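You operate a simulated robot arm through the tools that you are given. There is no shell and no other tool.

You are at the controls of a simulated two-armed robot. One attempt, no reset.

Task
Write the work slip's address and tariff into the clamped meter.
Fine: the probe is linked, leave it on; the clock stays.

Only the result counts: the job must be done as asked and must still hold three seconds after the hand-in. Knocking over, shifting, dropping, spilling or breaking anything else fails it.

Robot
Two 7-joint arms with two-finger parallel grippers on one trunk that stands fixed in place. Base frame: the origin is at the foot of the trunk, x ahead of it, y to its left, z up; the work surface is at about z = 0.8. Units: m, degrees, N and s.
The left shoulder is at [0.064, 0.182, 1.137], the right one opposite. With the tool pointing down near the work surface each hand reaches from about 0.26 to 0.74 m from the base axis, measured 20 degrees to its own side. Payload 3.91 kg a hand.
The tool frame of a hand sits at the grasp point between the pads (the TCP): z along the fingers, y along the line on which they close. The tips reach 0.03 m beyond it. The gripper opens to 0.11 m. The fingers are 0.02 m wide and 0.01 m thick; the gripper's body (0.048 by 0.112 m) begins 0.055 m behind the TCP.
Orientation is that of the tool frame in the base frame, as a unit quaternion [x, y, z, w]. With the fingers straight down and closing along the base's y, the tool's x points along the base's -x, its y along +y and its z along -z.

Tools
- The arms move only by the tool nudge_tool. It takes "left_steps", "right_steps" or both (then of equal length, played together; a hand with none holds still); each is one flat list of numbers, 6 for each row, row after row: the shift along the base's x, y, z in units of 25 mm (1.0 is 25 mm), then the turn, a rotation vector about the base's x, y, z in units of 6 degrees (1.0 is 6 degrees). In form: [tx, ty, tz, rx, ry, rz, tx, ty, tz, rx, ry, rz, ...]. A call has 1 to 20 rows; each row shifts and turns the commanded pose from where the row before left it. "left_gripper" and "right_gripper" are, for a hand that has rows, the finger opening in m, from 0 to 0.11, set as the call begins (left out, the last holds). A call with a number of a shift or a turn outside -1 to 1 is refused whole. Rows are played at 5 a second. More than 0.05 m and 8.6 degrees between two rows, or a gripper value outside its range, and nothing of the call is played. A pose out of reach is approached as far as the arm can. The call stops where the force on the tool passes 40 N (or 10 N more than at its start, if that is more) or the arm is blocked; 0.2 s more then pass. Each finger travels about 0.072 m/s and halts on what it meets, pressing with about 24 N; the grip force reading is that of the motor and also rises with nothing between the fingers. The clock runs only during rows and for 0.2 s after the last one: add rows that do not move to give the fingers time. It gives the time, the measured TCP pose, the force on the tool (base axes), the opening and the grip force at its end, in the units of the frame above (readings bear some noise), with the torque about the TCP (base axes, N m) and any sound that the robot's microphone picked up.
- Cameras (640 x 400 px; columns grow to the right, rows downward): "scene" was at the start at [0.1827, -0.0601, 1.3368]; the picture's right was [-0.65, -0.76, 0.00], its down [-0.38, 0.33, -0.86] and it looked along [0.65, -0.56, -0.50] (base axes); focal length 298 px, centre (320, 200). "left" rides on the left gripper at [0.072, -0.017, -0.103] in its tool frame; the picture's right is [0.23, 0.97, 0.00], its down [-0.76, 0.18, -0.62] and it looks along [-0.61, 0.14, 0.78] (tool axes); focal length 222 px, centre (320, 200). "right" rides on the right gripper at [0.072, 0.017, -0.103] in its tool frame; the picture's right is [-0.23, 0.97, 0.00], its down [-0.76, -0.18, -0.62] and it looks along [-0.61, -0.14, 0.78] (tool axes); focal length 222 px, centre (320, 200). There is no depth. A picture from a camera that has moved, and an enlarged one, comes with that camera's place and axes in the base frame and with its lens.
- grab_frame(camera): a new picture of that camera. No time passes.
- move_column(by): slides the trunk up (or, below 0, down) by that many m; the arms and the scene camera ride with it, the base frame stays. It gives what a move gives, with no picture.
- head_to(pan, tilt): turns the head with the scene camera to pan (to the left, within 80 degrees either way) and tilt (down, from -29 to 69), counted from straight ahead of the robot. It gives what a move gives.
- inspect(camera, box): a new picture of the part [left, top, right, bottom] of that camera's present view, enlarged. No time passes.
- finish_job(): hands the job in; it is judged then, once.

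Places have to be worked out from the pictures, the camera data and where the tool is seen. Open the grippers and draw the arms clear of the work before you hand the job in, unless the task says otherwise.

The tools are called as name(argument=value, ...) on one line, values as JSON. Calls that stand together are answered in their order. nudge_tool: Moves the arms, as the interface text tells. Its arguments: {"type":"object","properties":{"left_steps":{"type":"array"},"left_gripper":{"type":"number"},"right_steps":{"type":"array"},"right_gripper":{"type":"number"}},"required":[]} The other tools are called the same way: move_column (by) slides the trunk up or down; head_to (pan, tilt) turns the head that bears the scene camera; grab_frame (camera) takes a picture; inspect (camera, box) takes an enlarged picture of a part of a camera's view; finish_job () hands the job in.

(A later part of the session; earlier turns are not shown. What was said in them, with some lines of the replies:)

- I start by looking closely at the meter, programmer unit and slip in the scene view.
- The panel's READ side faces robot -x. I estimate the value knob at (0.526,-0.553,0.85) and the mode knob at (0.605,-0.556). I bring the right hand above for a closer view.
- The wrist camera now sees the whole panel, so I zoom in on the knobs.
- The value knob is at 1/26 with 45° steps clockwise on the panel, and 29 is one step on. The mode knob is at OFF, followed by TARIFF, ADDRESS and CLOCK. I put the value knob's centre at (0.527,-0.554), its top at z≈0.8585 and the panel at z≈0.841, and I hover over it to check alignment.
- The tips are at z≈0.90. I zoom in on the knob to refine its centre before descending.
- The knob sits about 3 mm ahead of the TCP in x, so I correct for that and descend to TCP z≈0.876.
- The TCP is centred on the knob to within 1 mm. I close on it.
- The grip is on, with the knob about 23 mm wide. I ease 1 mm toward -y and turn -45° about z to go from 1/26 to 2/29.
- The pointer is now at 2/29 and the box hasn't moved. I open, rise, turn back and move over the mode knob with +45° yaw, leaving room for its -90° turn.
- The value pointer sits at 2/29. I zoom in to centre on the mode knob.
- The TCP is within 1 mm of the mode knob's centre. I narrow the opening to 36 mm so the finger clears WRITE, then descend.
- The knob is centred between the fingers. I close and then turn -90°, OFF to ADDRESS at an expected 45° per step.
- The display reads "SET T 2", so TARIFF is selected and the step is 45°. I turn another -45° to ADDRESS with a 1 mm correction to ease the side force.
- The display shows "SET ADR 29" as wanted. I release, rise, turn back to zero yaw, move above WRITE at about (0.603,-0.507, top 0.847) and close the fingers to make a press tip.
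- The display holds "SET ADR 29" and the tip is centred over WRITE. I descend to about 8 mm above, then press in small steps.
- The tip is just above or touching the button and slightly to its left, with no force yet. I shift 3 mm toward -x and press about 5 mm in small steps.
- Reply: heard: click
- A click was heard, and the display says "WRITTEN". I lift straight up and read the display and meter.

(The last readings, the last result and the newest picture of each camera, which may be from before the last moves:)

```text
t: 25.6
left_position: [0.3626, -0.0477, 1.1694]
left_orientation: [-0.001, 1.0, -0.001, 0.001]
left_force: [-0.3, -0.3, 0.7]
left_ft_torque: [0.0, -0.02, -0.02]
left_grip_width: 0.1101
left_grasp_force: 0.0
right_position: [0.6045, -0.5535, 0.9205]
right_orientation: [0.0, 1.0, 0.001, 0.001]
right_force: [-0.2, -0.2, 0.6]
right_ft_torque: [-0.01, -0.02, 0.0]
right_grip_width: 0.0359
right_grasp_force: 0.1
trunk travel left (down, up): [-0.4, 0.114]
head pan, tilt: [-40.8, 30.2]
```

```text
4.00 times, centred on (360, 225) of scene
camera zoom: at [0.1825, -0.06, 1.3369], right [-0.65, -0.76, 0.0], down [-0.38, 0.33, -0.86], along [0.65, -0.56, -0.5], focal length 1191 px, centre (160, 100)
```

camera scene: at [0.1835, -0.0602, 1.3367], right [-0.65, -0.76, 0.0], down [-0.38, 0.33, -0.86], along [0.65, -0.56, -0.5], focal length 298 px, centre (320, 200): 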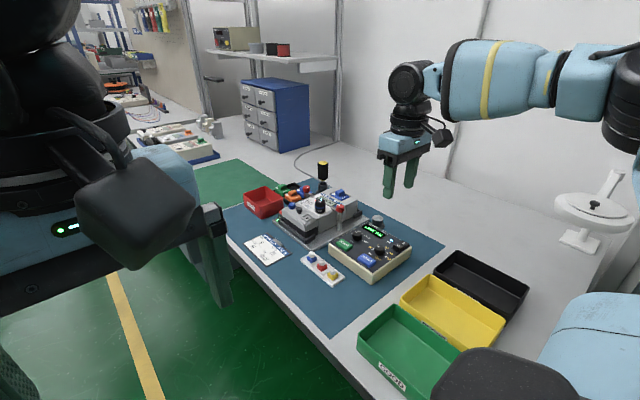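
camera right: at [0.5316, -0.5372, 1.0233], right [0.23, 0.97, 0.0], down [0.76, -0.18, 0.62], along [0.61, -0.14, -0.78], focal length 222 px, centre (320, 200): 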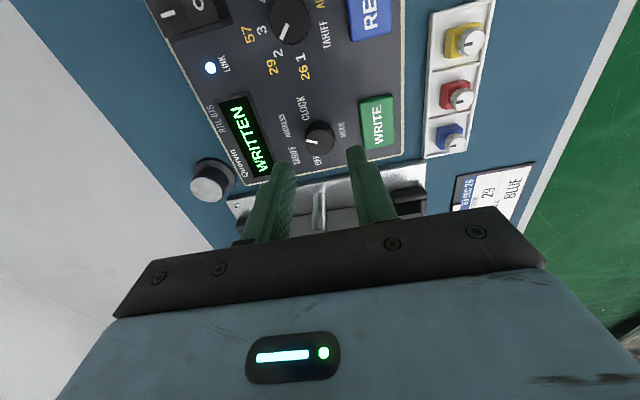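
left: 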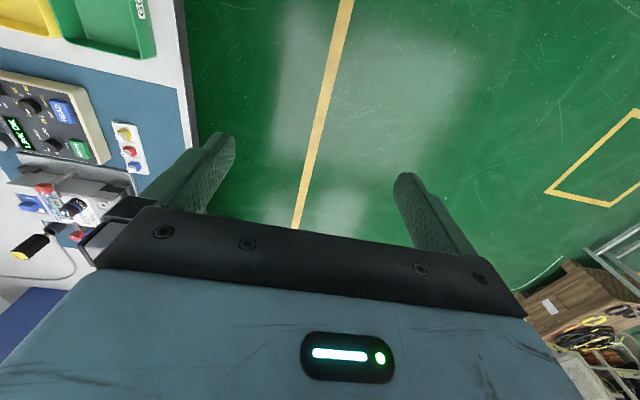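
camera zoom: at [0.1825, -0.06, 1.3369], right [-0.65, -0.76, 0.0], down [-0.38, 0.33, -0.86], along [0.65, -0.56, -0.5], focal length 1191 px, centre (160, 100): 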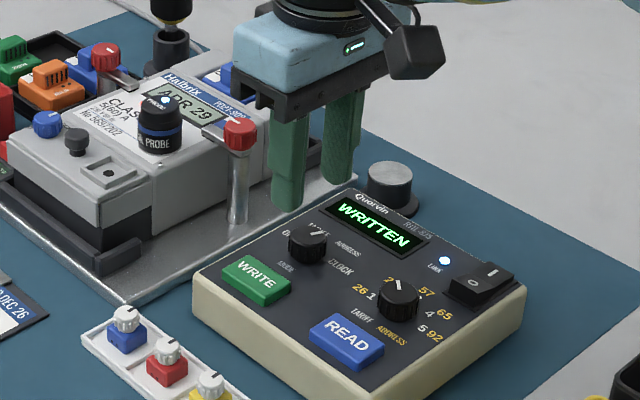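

The meter's LCD now reads "ADR 29". The hand is centred on the mode knob again, so I descend, grip and turn +45° back to TARIFF.

nudge_tool(right_steps=[0, 0, -0.58, 0, 0, 0, 0, 0, -0.58, 0, 0, 0, 0, 0, -0.58, 0, 0, 0, 0, 0, 0, 0, 0, 0])

nudge_tool(right_steps=[0, 0, 0, 0, 0, 0, 0, 0, 0, 0, 0, 0], right_gripper=0.015)

nudge_tool(right_steps=[0, 0, 0, 0, 0, 1, 0, 0, 0, 0, 0, 1, 0, 0, 0, 0, 0, 1, 0, 0, 0, 0, 0, 1, 0, 0, 0, 0, 0, 1, 0, 0, 0, 0, 0, 1, 0, 0, 0, 0, 0, 1, 0, 0, 0, 0, 0, 0.5, 0, 0, 0, 0, 0, 0])

inspect(camera="scene", box=[335, 195, 425, 275])

grab_frame(camera="right")

```text
t: 26.6
left_position: [0.3629, -0.0481, 1.1685]
left_orientation: [-0.001, 1.0, 0.001, -0.001]
left_force: [-0.3, 0.2, -0.6]
left_ft_torque: [0.0, 0.03, 0.02]
left_grip_width: 0.1101
left_grasp_force: 0.0
right_position: [0.6039, -0.5533, 0.8763]
right_orientation: [0.0, 1.0, 0.001, 0.001]
right_force: [-0.6, -0.2, 0.6]
right_ft_torque: [0.02, 0.04, -0.03]
right_grip_width: 0.036
right_grasp_force: 0.0
trunk travel left (down, up): [-0.4, 0.114]
head pan, tilt: [-40.8, 30.2]
```

```text
t: 27.2
left_position: [0.3621, -0.0481, 1.17]
left_orientation: [-0.001, 1.0, 0.0, 0.0]
left_force: [0.3, 1.6, 0.4]
left_ft_torque: [-0.03, -0.01, -0.02]
left_grip_width: 0.1101
left_grasp_force: 0.1
right_position: [0.6041, -0.5544, 0.877]
right_orientation: [0.0, 1.0, -0.001, 0.001]
right_force: [0.1, -3.9, 0.2]
right_ft_torque: [-0.2, 0.04, 0.01]
right_grip_width: 0.0232
right_grasp_force: 44.7
trunk travel left (down, up): [-0.4, 0.114]
head pan, tilt: [-40.8, 30.2]
```

```text
t: 29.2
left_position: [0.3628, -0.0494, 1.1693]
left_orientation: [-0.001, 1.0, 0.0, 0.0]
left_force: [-0.4, 0.2, 0.6]
left_ft_torque: [0.0, 0.03, 0.03]
left_grip_width: 0.1099
left_grasp_force: 0.1
right_position: [0.6039, -0.5548, 0.8764]
right_orientation: [-0.383, 0.924, 0.0, 0.002]
right_force: [9.0, -15.5, 16.0]
right_ft_torque: [-0.71, 0.07, 0.05]
right_grip_width: 0.0231
right_grasp_force: 45.0
trunk travel left (down, up): [-0.4, 0.114]
head pan, tilt: [-40.8, 30.2]
```

```text
5.00 times, centred on (380, 235) of scene
camera zoom: at [0.1823, -0.0606, 1.3369], right [-0.65, -0.76, 0.0], down [-0.38, 0.33, -0.86], along [0.65, -0.56, -0.5], focal length 1489 px, centre (20, 25)
```

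zoom: 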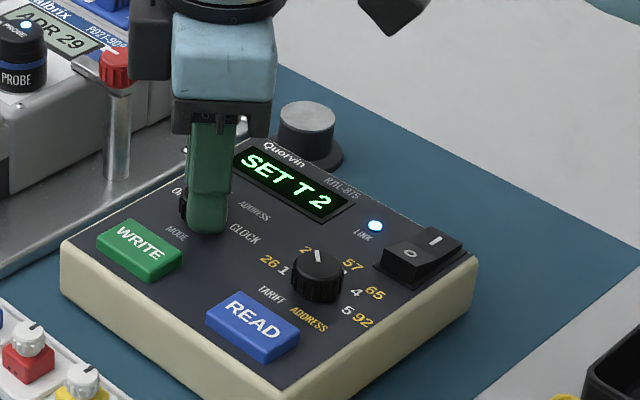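

```text
taken
camera right: at [0.5403, -0.5942, 0.9795], right [-0.53, 0.85, 0.0], down [0.66, 0.41, 0.63], along [0.53, 0.33, -0.78], focal length 222 px, centre (320, 200)
```

right: 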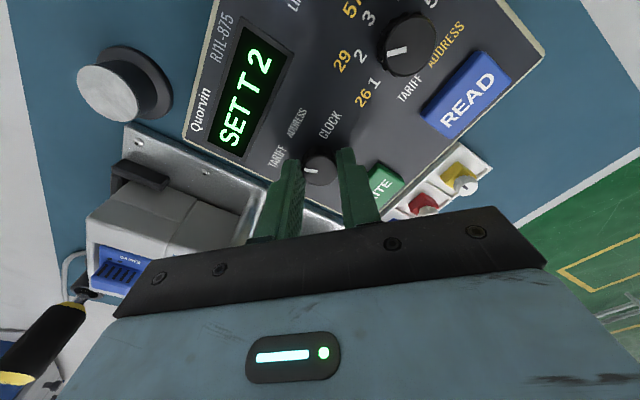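

The display shows "SET T 2", so TARIFF is selected. I release, rise and move back over the value knob with yaw kept at +45°.

nudge_tool(right_steps=[0, 0, 0, 0, 0, 0, 0, 0, 0, 0, 0, 0, 0, 0, 0.85, 0, 0, 0, 0, 0, 0.85, 0, 0, 0], right_gripper=0.036)

nudge_tool(right_steps=[-0.785, 0, 0, 0, 0, 0, -0.785, 0, 0, 0, 0, 0, -0.785, 0, 0, 0, 0, 0, -0.785, 0, 0, 0, 0, 0, 0, 0, 0, 0, 0, 0])

inspect(camera="right", box=[250, 100, 390, 220])

inspect(camera="scene", box=[335, 195, 425, 275])

```text
t: 30.2
left_position: [0.3625, -0.0492, 1.1695]
left_orientation: [0.0, 1.0, 0.001, 0.0]
left_force: [-0.6, 0.1, -0.3]
left_ft_torque: [-0.02, -0.01, 0.01]
left_grip_width: 0.1101
left_grasp_force: 0.0
right_position: [0.6027, -0.5537, 0.9187]
right_orientation: [-0.384, 0.923, 0.002, 0.0]
right_force: [0.2, -0.3, -0.7]
right_ft_torque: [-0.03, -0.01, -0.01]
right_grip_width: 0.0359
right_grasp_force: 0.0
trunk travel left (down, up): [-0.4, 0.114]
head pan, tilt: [-40.8, 30.2]
```

```text
t: 31.4
left_position: [0.3628, -0.0484, 1.1705]
left_orientation: [-0.001, 1.0, 0.0, 0.0]
left_force: [-0.3, -0.8, -0.5]
left_ft_torque: [0.03, 0.0, 0.03]
left_grip_width: 0.1098
left_grasp_force: 0.0
right_position: [0.5257, -0.5533, 0.9156]
right_orientation: [-0.382, 0.924, 0.0, 0.0]
right_force: [0.0, -0.2, 0.2]
right_ft_torque: [-0.03, -0.01, 0.03]
right_grip_width: 0.0359
right_grasp_force: 0.1
trunk travel left (down, up): [-0.4, 0.114]
head pan, tilt: [-40.8, 30.2]
```

```text
3.33 times, centred on (320, 160) of right
camera zoom: at [0.4621, -0.592, 1.0195], right [-0.53, 0.85, 0.0], down [0.66, 0.41, 0.62], along [0.53, 0.33, -0.78], focal length 740 px, centre (320, 333)
```

zoom: 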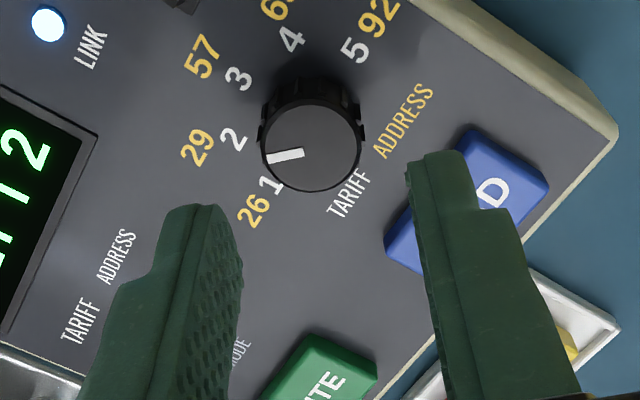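

```text
5.00 times, centred on (380, 235) of scene
camera zoom: at [0.183, -0.0601, 1.3368], right [-0.65, -0.76, 0.0], down [-0.38, 0.33, -0.86], along [0.65, -0.56, -0.5], focal length 1489 px, centre (20, 25)
```

zoom: 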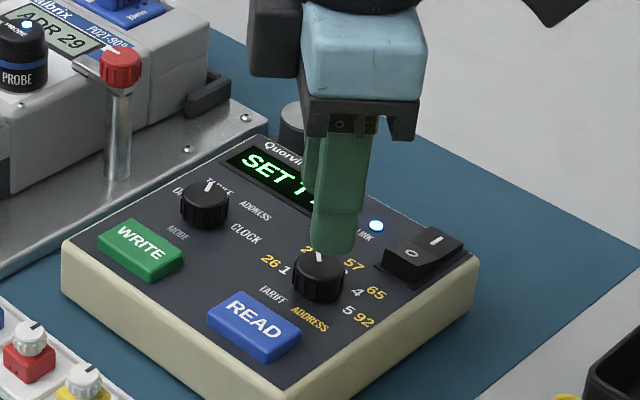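

The knob is within about 1 mm of centre. I correct that, descend, grip and turn -90°, expecting value 4.

nudge_tool(right_steps=[0.03, -0.04, -0.55, 0, 0, 0, 0, 0, -0.55, 0, 0, 0, 0, 0, -0.55, 0, 0, 0, 0, 0, 0, 0, 0, 0], right_gripper=0.036)

nudge_tool(right_steps=[0, 0, 0, 0, 0, 0, 0, 0, 0, 0, 0, 0], right_gripper=0.015)

nudge_tool(right_steps=[0, 0, 0, 0, 0, -1, 0, 0, 0, 0, 0, -1, 0, 0, 0, 0, 0, -1, 0, 0, 0, 0, 0, -1, 0, 0, 0, 0, 0, -1, 0, 0, 0, 0, 0, -1, 0, 0, 0, 0, 0, -1, 0, 0, 0, 0, 0, -1, 0, 0, 0, 0, 0, -1, 0, 0, 0, 0, 0, -1, 0, 0, 0, 0, 0, -1, 0, 0, 0, 0, 0, -1, 0, 0, 0, 0, 0, -1, 0, 0, 0, 0, 0, -1, 0, 0, 0, 0, 0, -1, 0, 0, 0, 0, 0, 0])

inspect(camera="scene", box=[335, 195, 425, 275])

grab_frame(camera="right")

```text
t: 32.4
left_position: [0.3625, -0.0484, 1.1693]
left_orientation: [-0.001, 1.0, 0.0, 0.0]
left_force: [0.2, 0.1, -0.1]
left_ft_torque: [0.01, 0.0, 0.0]
left_grip_width: 0.1099
left_grasp_force: 0.0
right_position: [0.5268, -0.5546, 0.8763]
right_orientation: [-0.382, 0.924, 0.0, 0.001]
right_force: [0.7, 0.9, 0.1]
right_ft_torque: [-0.01, 0.02, -0.02]
right_grip_width: 0.0359
right_grasp_force: 0.0
trunk travel left (down, up): [-0.4, 0.114]
head pan, tilt: [-40.8, 30.2]
```

```text
t: 33.0
left_position: [0.3617, -0.0495, 1.1692]
left_orientation: [-0.001, 1.0, 0.0, 0.0]
left_force: [-0.1, 0.6, 0.0]
left_ft_torque: [-0.02, 0.0, -0.02]
left_grip_width: 0.1101
left_grasp_force: 0.1
right_position: [0.5261, -0.5556, 0.8761]
right_orientation: [-0.383, 0.924, 0.0, 0.0]
right_force: [0.1, -1.3, -0.7]
right_ft_torque: [0.0, -0.12, 0.0]
right_grip_width: 0.0231
right_grasp_force: 45.5
trunk travel left (down, up): [-0.4, 0.114]
head pan, tilt: [-40.8, 30.2]
```

```text
t: 36.4
left_position: [0.3611, -0.0477, 1.1688]
left_orientation: [-0.001, 1.0, -0.001, -0.001]
left_force: [0.0, 0.3, -0.2]
left_ft_torque: [0.01, 0.0, 0.0]
left_grip_width: 0.1098
left_grasp_force: 0.0
right_position: [0.5261, -0.5541, 0.8765]
right_orientation: [0.383, 0.924, 0.0, -0.002]
right_force: [-7.2, 18.0, -17.7]
right_ft_torque: [0.39, 0.07, 0.02]
right_grip_width: 0.0229
right_grasp_force: 44.9
trunk travel left (down, up): [-0.4, 0.114]
head pan, tilt: [-40.8, 30.2]
```

```text
5.00 times, centred on (380, 235) of scene
camera zoom: at [0.1832, -0.0593, 1.3367], right [-0.65, -0.76, 0.0], down [-0.38, 0.33, -0.86], along [0.65, -0.56, -0.5], focal length 1489 px, centre (20, 25)
```

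zoom: 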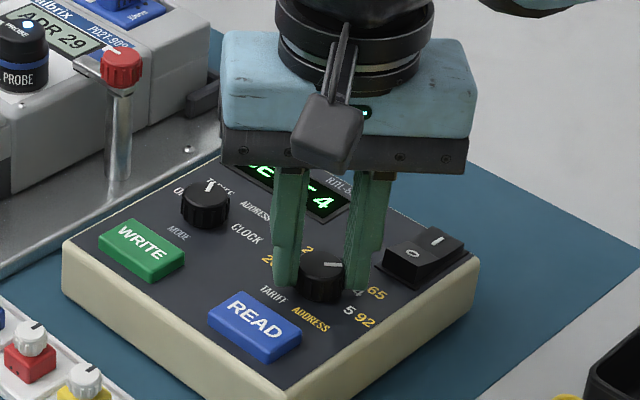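

```text
taken
camera right: at [0.4869, -0.4908, 0.9792], right [0.85, 0.53, 0.0], down [0.41, -0.66, 0.62], along [0.33, -0.53, -0.78], focal length 222 px, centre (320, 200)
```

right: 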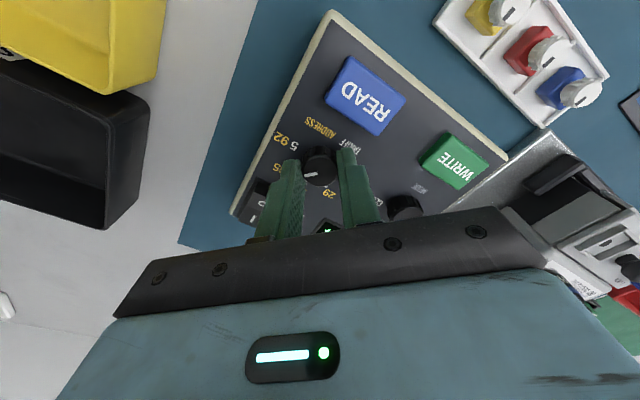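

The display shows 4. I release in place, swing back to zero yaw with the fingers open around the knob, and check centring before the last step.

nudge_tool(right_steps=[0, 0, 0, 0, 0, 0, 0, 0, 0, 0, 0, 0, 0, 0, 0, 0, 0, 1, 0, 0, 0, 0, 0, 1, 0, 0, 0, 0, 0, 1, 0, 0, 0, 0, 0, 1, 0, 0, 0, 0, 0, 1, 0, 0, 0, 0, 0, 1, 0, 0, 0, 0, 0, 1, 0, 0, 0, 0, 0, 0.5, 0, 0, 0, 0, 0, 0], right_gripper=0.036)

inspect(camera="right", box=[250, 100, 390, 220])

inspect(camera="scene", box=[335, 195, 425, 275])

```text
t: 38.8
left_position: [0.3619, -0.0489, 1.1699]
left_orientation: [-0.002, 1.0, 0.0, 0.001]
left_force: [-1.0, -0.9, 0.2]
left_ft_torque: [-0.01, 0.0, 0.03]
left_grip_width: 0.1101
left_grasp_force: 0.1
right_position: [0.526, -0.5551, 0.8775]
right_orientation: [0.0, 1.0, 0.0, -0.001]
right_force: [-0.6, -0.1, 0.1]
right_ft_torque: [0.01, 0.03, 0.0]
right_grip_width: 0.0362
right_grasp_force: 0.1
trunk travel left (down, up): [-0.4, 0.114]
head pan, tilt: [-40.8, 30.2]
```

```text
3.33 times, centred on (320, 160) of right
camera zoom: at [0.4532, -0.5383, 0.9795], right [0.23, 0.97, 0.0], down [0.76, -0.18, 0.62], along [0.61, -0.14, -0.78], focal length 740 px, centre (320, 333)
```

zoom: 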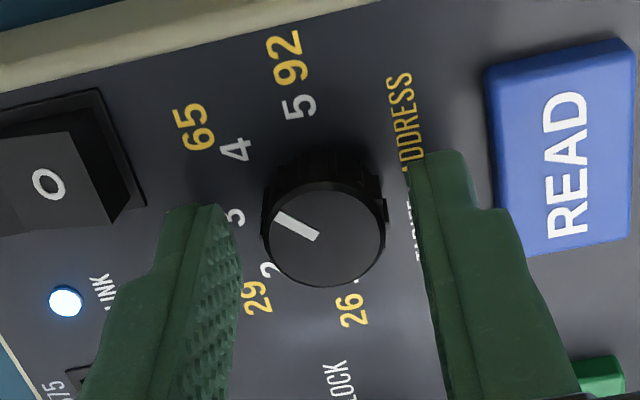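

```text
5.00 times, centred on (380, 235) of scene
camera zoom: at [0.1827, -0.0601, 1.3368], right [-0.65, -0.76, 0.0], down [-0.38, 0.33, -0.86], along [0.65, -0.56, -0.5], focal length 1489 px, centre (20, 25)
```

zoom: 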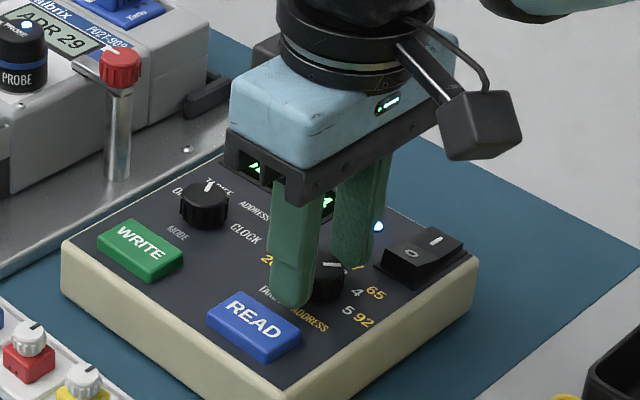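

The knob is about 1 mm toward +y. I nudge over, grip, and turn -45° to reach 5.

nudge_tool(right_steps=[0, 0.045, 0, 0, 0, 0, 0, 0, 0, 0, 0, 0])

nudge_tool(right_steps=[0, 0, 0, 0, 0, 0, 0, 0, 0, 0, 0, 0], right_gripper=0.015)

nudge_tool(right_steps=[0, 0, 0, 0, 0, -1, 0, 0, 0, 0, 0, -1, 0, 0, 0, 0, 0, -1, 0, 0, 0, 0, 0, -1, 0, 0, 0, 0, 0, -1, 0, 0, 0, 0, 0, -1, 0, 0, 0, 0, 0, -1, 0, 0, 0, 0, 0, -0.5, 0, 0, 0, 0, 0, 0])

inspect(camera="scene", box=[335, 195, 425, 275])

```text
t: 39.4
left_position: [0.3619, -0.0486, 1.1689]
left_orientation: [-0.001, 1.0, 0.0, 0.001]
left_force: [-0.1, -0.3, -0.5]
left_ft_torque: [0.02, -0.02, -0.01]
left_grip_width: 0.1102
left_grasp_force: 0.2
right_position: [0.5261, -0.5535, 0.8753]
right_orientation: [-0.001, 1.0, 0.0, 0.0]
right_force: [0.4, -0.3, 0.6]
right_ft_torque: [0.01, 0.02, 0.04]
right_grip_width: 0.0361
right_grasp_force: 0.1
trunk travel left (down, up): [-0.4, 0.114]
head pan, tilt: [-40.8, 30.2]
```

```text
t: 40.0
left_position: [0.3625, -0.0489, 1.1693]
left_orientation: [-0.001, 1.0, 0.001, 0.0]
left_force: [0.6, -0.8, 0.0]
left_ft_torque: [-0.01, 0.0, 0.0]
left_grip_width: 0.11
left_grasp_force: 0.1
right_position: [0.5272, -0.554, 0.8764]
right_orientation: [0.0, 1.0, 0.0, -0.001]
right_force: [-0.7, -1.2, -0.2]
right_ft_torque: [-0.32, 0.04, -0.01]
right_grip_width: 0.0238
right_grasp_force: 45.5
trunk travel left (down, up): [-0.4, 0.114]
head pan, tilt: [-40.8, 30.2]
```

```text
t: 42.0
left_position: [0.3612, -0.0479, 1.1679]
left_orientation: [-0.001, 1.0, 0.0, 0.0]
left_force: [0.1, 0.2, 1.1]
left_ft_torque: [-0.03, 0.0, -0.03]
left_grip_width: 0.1099
left_grasp_force: 0.0
right_position: [0.5252, -0.5534, 0.8761]
right_orientation: [0.382, 0.924, 0.0, 0.0]
right_force: [-0.4, -3.1, 0.1]
right_ft_torque: [-0.41, 0.08, 0.56]
right_grip_width: 0.0234
right_grasp_force: 44.6
trunk travel left (down, up): [-0.4, 0.114]
head pan, tilt: [-40.8, 30.2]
```

```text
5.00 times, centred on (380, 235) of scene
camera zoom: at [0.1824, -0.0603, 1.3368], right [-0.65, -0.76, 0.0], down [-0.38, 0.33, -0.86], along [0.65, -0.56, -0.5], focal length 1489 px, centre (20, 25)
```

zoom: 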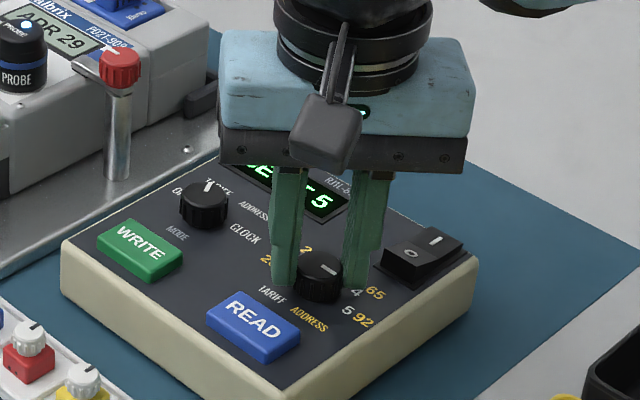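

The display shows 5, with a little end-stop torque on the wrist. I release, rise and move above WRITE, turning to zero yaw.

nudge_tool(right_steps=[0, 0, 0, 0, 0, 0, 0, 0, 0, 0, 0, 0, 0, 0, 0.85, 0, 0, 0, 0, 0, 0.85, 0, 0, 0], right_gripper=0.042)

nudge_tool(right_steps=[0.38, 0.235, 0, 0, 0, 1, 0.38, 0.235, 0, 0, 0, 1, 0.38, 0.235, 0, 0, 0, 1, 0.38, 0.235, 0, 0, 0, 1, 0.38, 0.235, 0, 0, 0, 1, 0.38, 0.235, 0, 0, 0, 1, 0.38, 0.235, 0, 0, 0, 1, 0.38, 0.235, 0, 0, 0, 0.5, 0, 0, 0, 0, 0, 0], right_gripper=0.0)

grab_frame(camera="right")

inspect(camera="scene", box=[335, 195, 425, 275])

```text
t: 43.0
left_position: [0.3625, -0.0485, 1.1706]
left_orientation: [0.0, 1.0, 0.0, 0.0]
left_force: [0.6, 1.1, -0.5]
left_ft_torque: [0.01, -0.02, 0.01]
left_grip_width: 0.11
left_grasp_force: 0.0
right_position: [0.526, -0.5537, 0.919]
right_orientation: [0.382, 0.924, 0.0, 0.001]
right_force: [-0.2, -0.4, -0.1]
right_ft_torque: [0.02, -0.02, -0.01]
right_grip_width: 0.0421
right_grasp_force: 0.1
trunk travel left (down, up): [-0.4, 0.114]
head pan, tilt: [-40.8, 30.2]
```

```text
t: 45.0
left_position: [0.3609, -0.0487, 1.1689]
left_orientation: [-0.001, 1.0, 0.0, 0.0]
left_force: [-0.1, 0.3, 0.3]
left_ft_torque: [0.01, 0.02, -0.03]
left_grip_width: 0.11
left_grasp_force: 0.0
right_position: [0.6035, -0.5047, 0.9181]
right_orientation: [-0.001, 1.0, 0.001, 0.0]
right_force: [0.0, -0.6, 0.4]
right_ft_torque: [-0.01, 0.0, -0.03]
right_grip_width: 0.0
right_grasp_force: 24.5
trunk travel left (down, up): [-0.4, 0.114]
head pan, tilt: [-40.8, 30.2]
```

```text
taken
camera right: at [0.53, -0.4899, 1.0216], right [0.23, 0.97, 0.0], down [0.76, -0.18, 0.62], along [0.61, -0.14, -0.78], focal length 222 px, centre (320, 200)
```

right: 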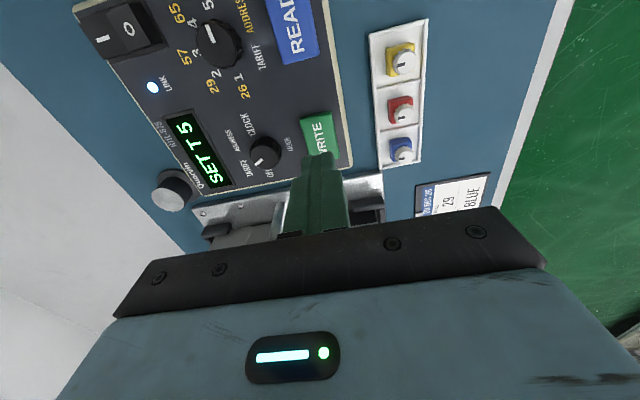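

```text
5.00 times, centred on (380, 235) of scene
camera zoom: at [0.1825, -0.0602, 1.3369], right [-0.65, -0.76, 0.0], down [-0.38, 0.33, -0.86], along [0.65, -0.56, -0.5], focal length 1489 px, centre (20, 25)
```

zoom: 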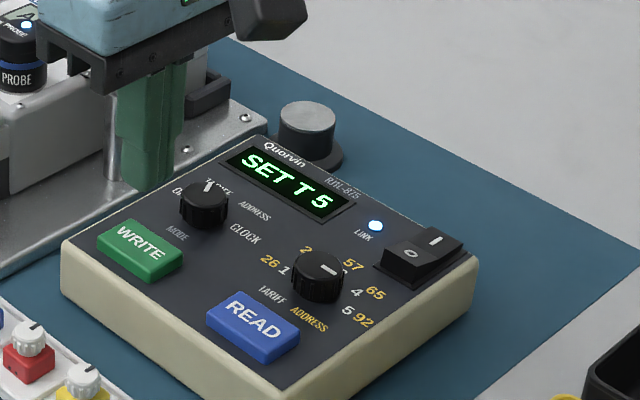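

"SET T 5" is shown. I press WRITE again at the same spot, (0.601,-0.507).

nudge_tool(right_steps=[-0.1, -0.08, -0.7, 0, 0, 0, 0, 0, -0.5, 0, 0, 0, 0, 0, -0.1, 0, 0, 0, 0, 0, -0.1, 0, 0, 0, 0, 0, -0.1, 0, 0, 0, 0, 0, -0.06, 0, 0, 0, 0, 0, -0.06, 0, 0, 0, 0, 0, -0.06, 0, 0, 0, 0, 0, -0.06, 0, 0, 0, 0, 0, -0.06, 0, 0, 0])

inspect(camera="scene", box=[335, 195, 425, 275])

```text
t: 47.2
left_position: [0.3616, -0.0479, 1.1695]
left_orientation: [-0.001, 1.0, -0.001, 0.001]
left_force: [-0.1, 0.1, 0.5]
left_ft_torque: [0.01, 0.01, -0.01]
left_grip_width: 0.11
left_grasp_force: 0.1
right_position: [0.6003, -0.5081, 0.8752]
right_orientation: [0.0, 1.0, 0.0, 0.002]
right_force: [0.6, -2.3, 6.1]
right_ft_torque: [-0.05, 0.01, 0.03]
right_grip_width: 0.0
right_grasp_force: 24.1
trunk travel left (down, up): [-0.4, 0.114]
head pan, tilt: [-40.8, 30.2]
heard: click
```

```text
5.00 times, centred on (380, 235) of scene
camera zoom: at [0.1822, -0.0599, 1.337], right [-0.65, -0.76, 0.0], down [-0.38, 0.33, -0.86], along [0.65, -0.56, -0.5], focal length 1489 px, centre (20, 25)
```

zoom: 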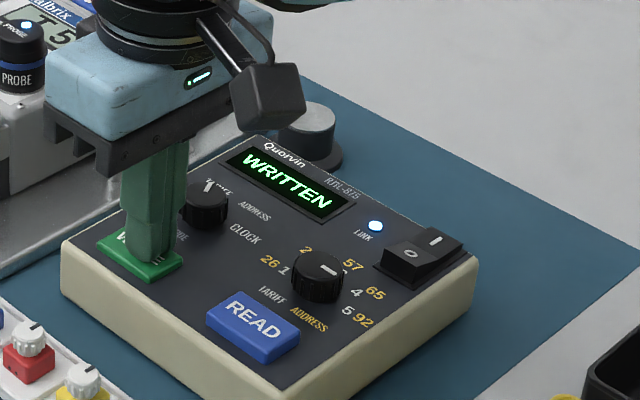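

"WRITTEN" shows again with a click, and the meter's LCD shows T 5. I lift, draw the arm back, open the gripper, and check everything.

nudge_tool(right_steps=[0, 0, 0.3, 0, 0, 0, 0, 0, 0.8, 0, 0, 0, 0, 0, 1, 0, 0, 0, 0, 0, 1, 0, 0, 0, 0, 0, 1, 0, 0, 0, 0, 0, 1, 0, 0, 0, 0, 0, 1, 0, 0, 0])

nudge_tool(right_steps=[-1, 0.1, 0.3, 0, 0, 0, -1, 0.1, 0.3, 0, 0, 0, -1, 0.1, 0.3, 0, 0, 0, -1, 0.1, 0.3, 0, 0, 0, -1, 0.1, 0.3, 0, 0, 0, -1, 0.1, 0.3, 0, 0, 0, -1, 0.1, 0, 0, 0, 0, -1, 0.1, 0, 0, 0, 0, -1, 0.1, 0, 0, 0, 0, -1, 0.1, 0, 0, 0, 0], right_gripper=0.11)

grab_frame(camera="scene")

inspect(camera="scene", box=[260, 165, 420, 285])

inspect(camera="scene", box=[300, 175, 360, 225])

```text
t: 48.8
left_position: [0.3613, -0.0482, 1.1694]
left_orientation: [-0.001, 1.0, -0.001, 0.0]
left_force: [-0.1, 0.2, 0.5]
left_ft_torque: [-0.01, -0.01, -0.01]
left_grip_width: 0.1097
left_grasp_force: 0.0
right_position: [0.5996, -0.5081, 1.0276]
right_orientation: [0.0, 1.0, 0.0, 0.001]
right_force: [0.0, -0.1, -0.7]
right_ft_torque: [0.03, 0.02, -0.04]
right_grip_width: 0.0002
right_grasp_force: 23.9
trunk travel left (down, up): [-0.4, 0.114]
head pan, tilt: [-40.8, 30.2]
```

```text
t: 51.0
left_position: [0.3629, -0.0488, 1.1679]
left_orientation: [-0.002, 1.0, 0.001, 0.0]
left_force: [0.3, -0.5, 0.0]
left_ft_torque: [-0.02, 0.01, -0.04]
left_grip_width: 0.11
left_grasp_force: 0.0
right_position: [0.3481, -0.4833, 1.0698]
right_orientation: [0.0, 1.0, -0.001, 0.0]
right_force: [-0.9, -0.2, 0.0]
right_ft_torque: [0.03, -0.01, 0.0]
right_grip_width: 0.1101
right_grasp_force: 0.2
trunk travel left (down, up): [-0.4, 0.114]
head pan, tilt: [-40.8, 30.2]
```

```text
taken
camera scene: at [0.1827, -0.0604, 1.3368], right [-0.65, -0.76, 0.0], down [-0.38, 0.33, -0.86], along [0.65, -0.56, -0.5], focal length 298 px, centre (320, 200)
```

scene: 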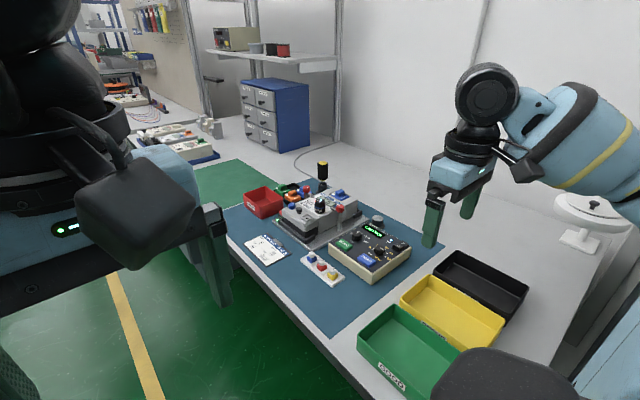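

```text
3.33 times, centred on (340, 225) of scene
camera zoom: at [0.1827, -0.0604, 1.3368], right [-0.65, -0.76, 0.0], down [-0.38, 0.33, -0.86], along [0.65, -0.56, -0.5], focal length 992 px, centre (253, 117)
```

zoom: 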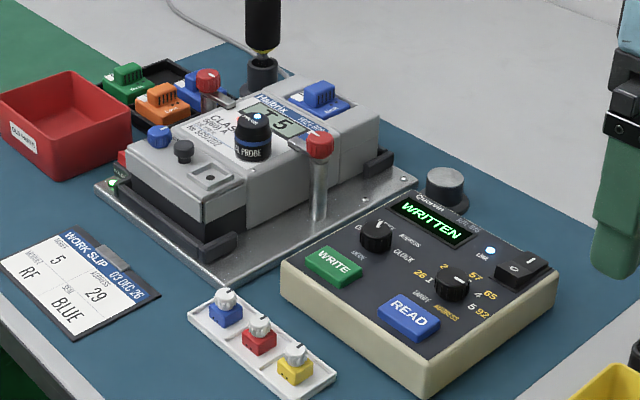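

```text
8.00 times, centred on (330, 200) of scene
camera zoom: at [0.1827, -0.0604, 1.3368], right [-0.65, -0.76, 0.0], down [-0.38, 0.33, -0.86], along [0.65, -0.56, -0.5], focal length 2382 px, centre (240, 200)
```

zoom: 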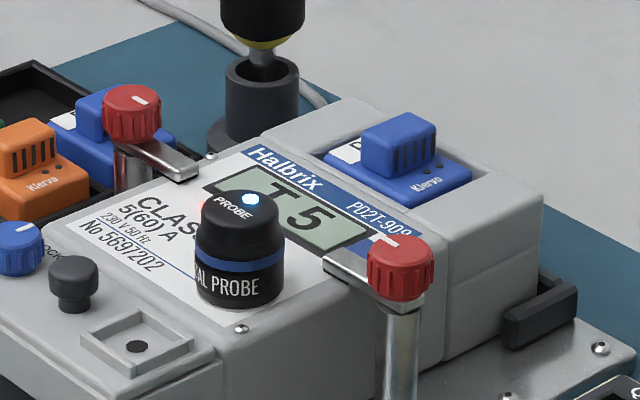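

The meter accepted ADR 29 and then T 5. The probe is still linked, nothing has shifted, the grippers are open and the arms are clear, so I hand in.

finish_job()

```text
The job is handed in.
```

The slip's address (29) and tariff (5) are both written into the clamped meter. The programmer showed "WRITTEN" after each press of WRITE. The meter's own display read "ADR 29" after the first write and "T 5" after the second.

- **Probe and clock:** the probe is still on and linked. The mode knob never went to CLOCK, so the clock was not touched.
- **Knob positions:** the programmer is left in TARIFF mode with the value knob at 5.
- **Not checked:** I did not press READ to read the values back; the confirmation comes from the two displays only.
- **Surroundings:** nothing else looked moved in the last picture. The right hand was drawn back and both grippers were open before I handed in.
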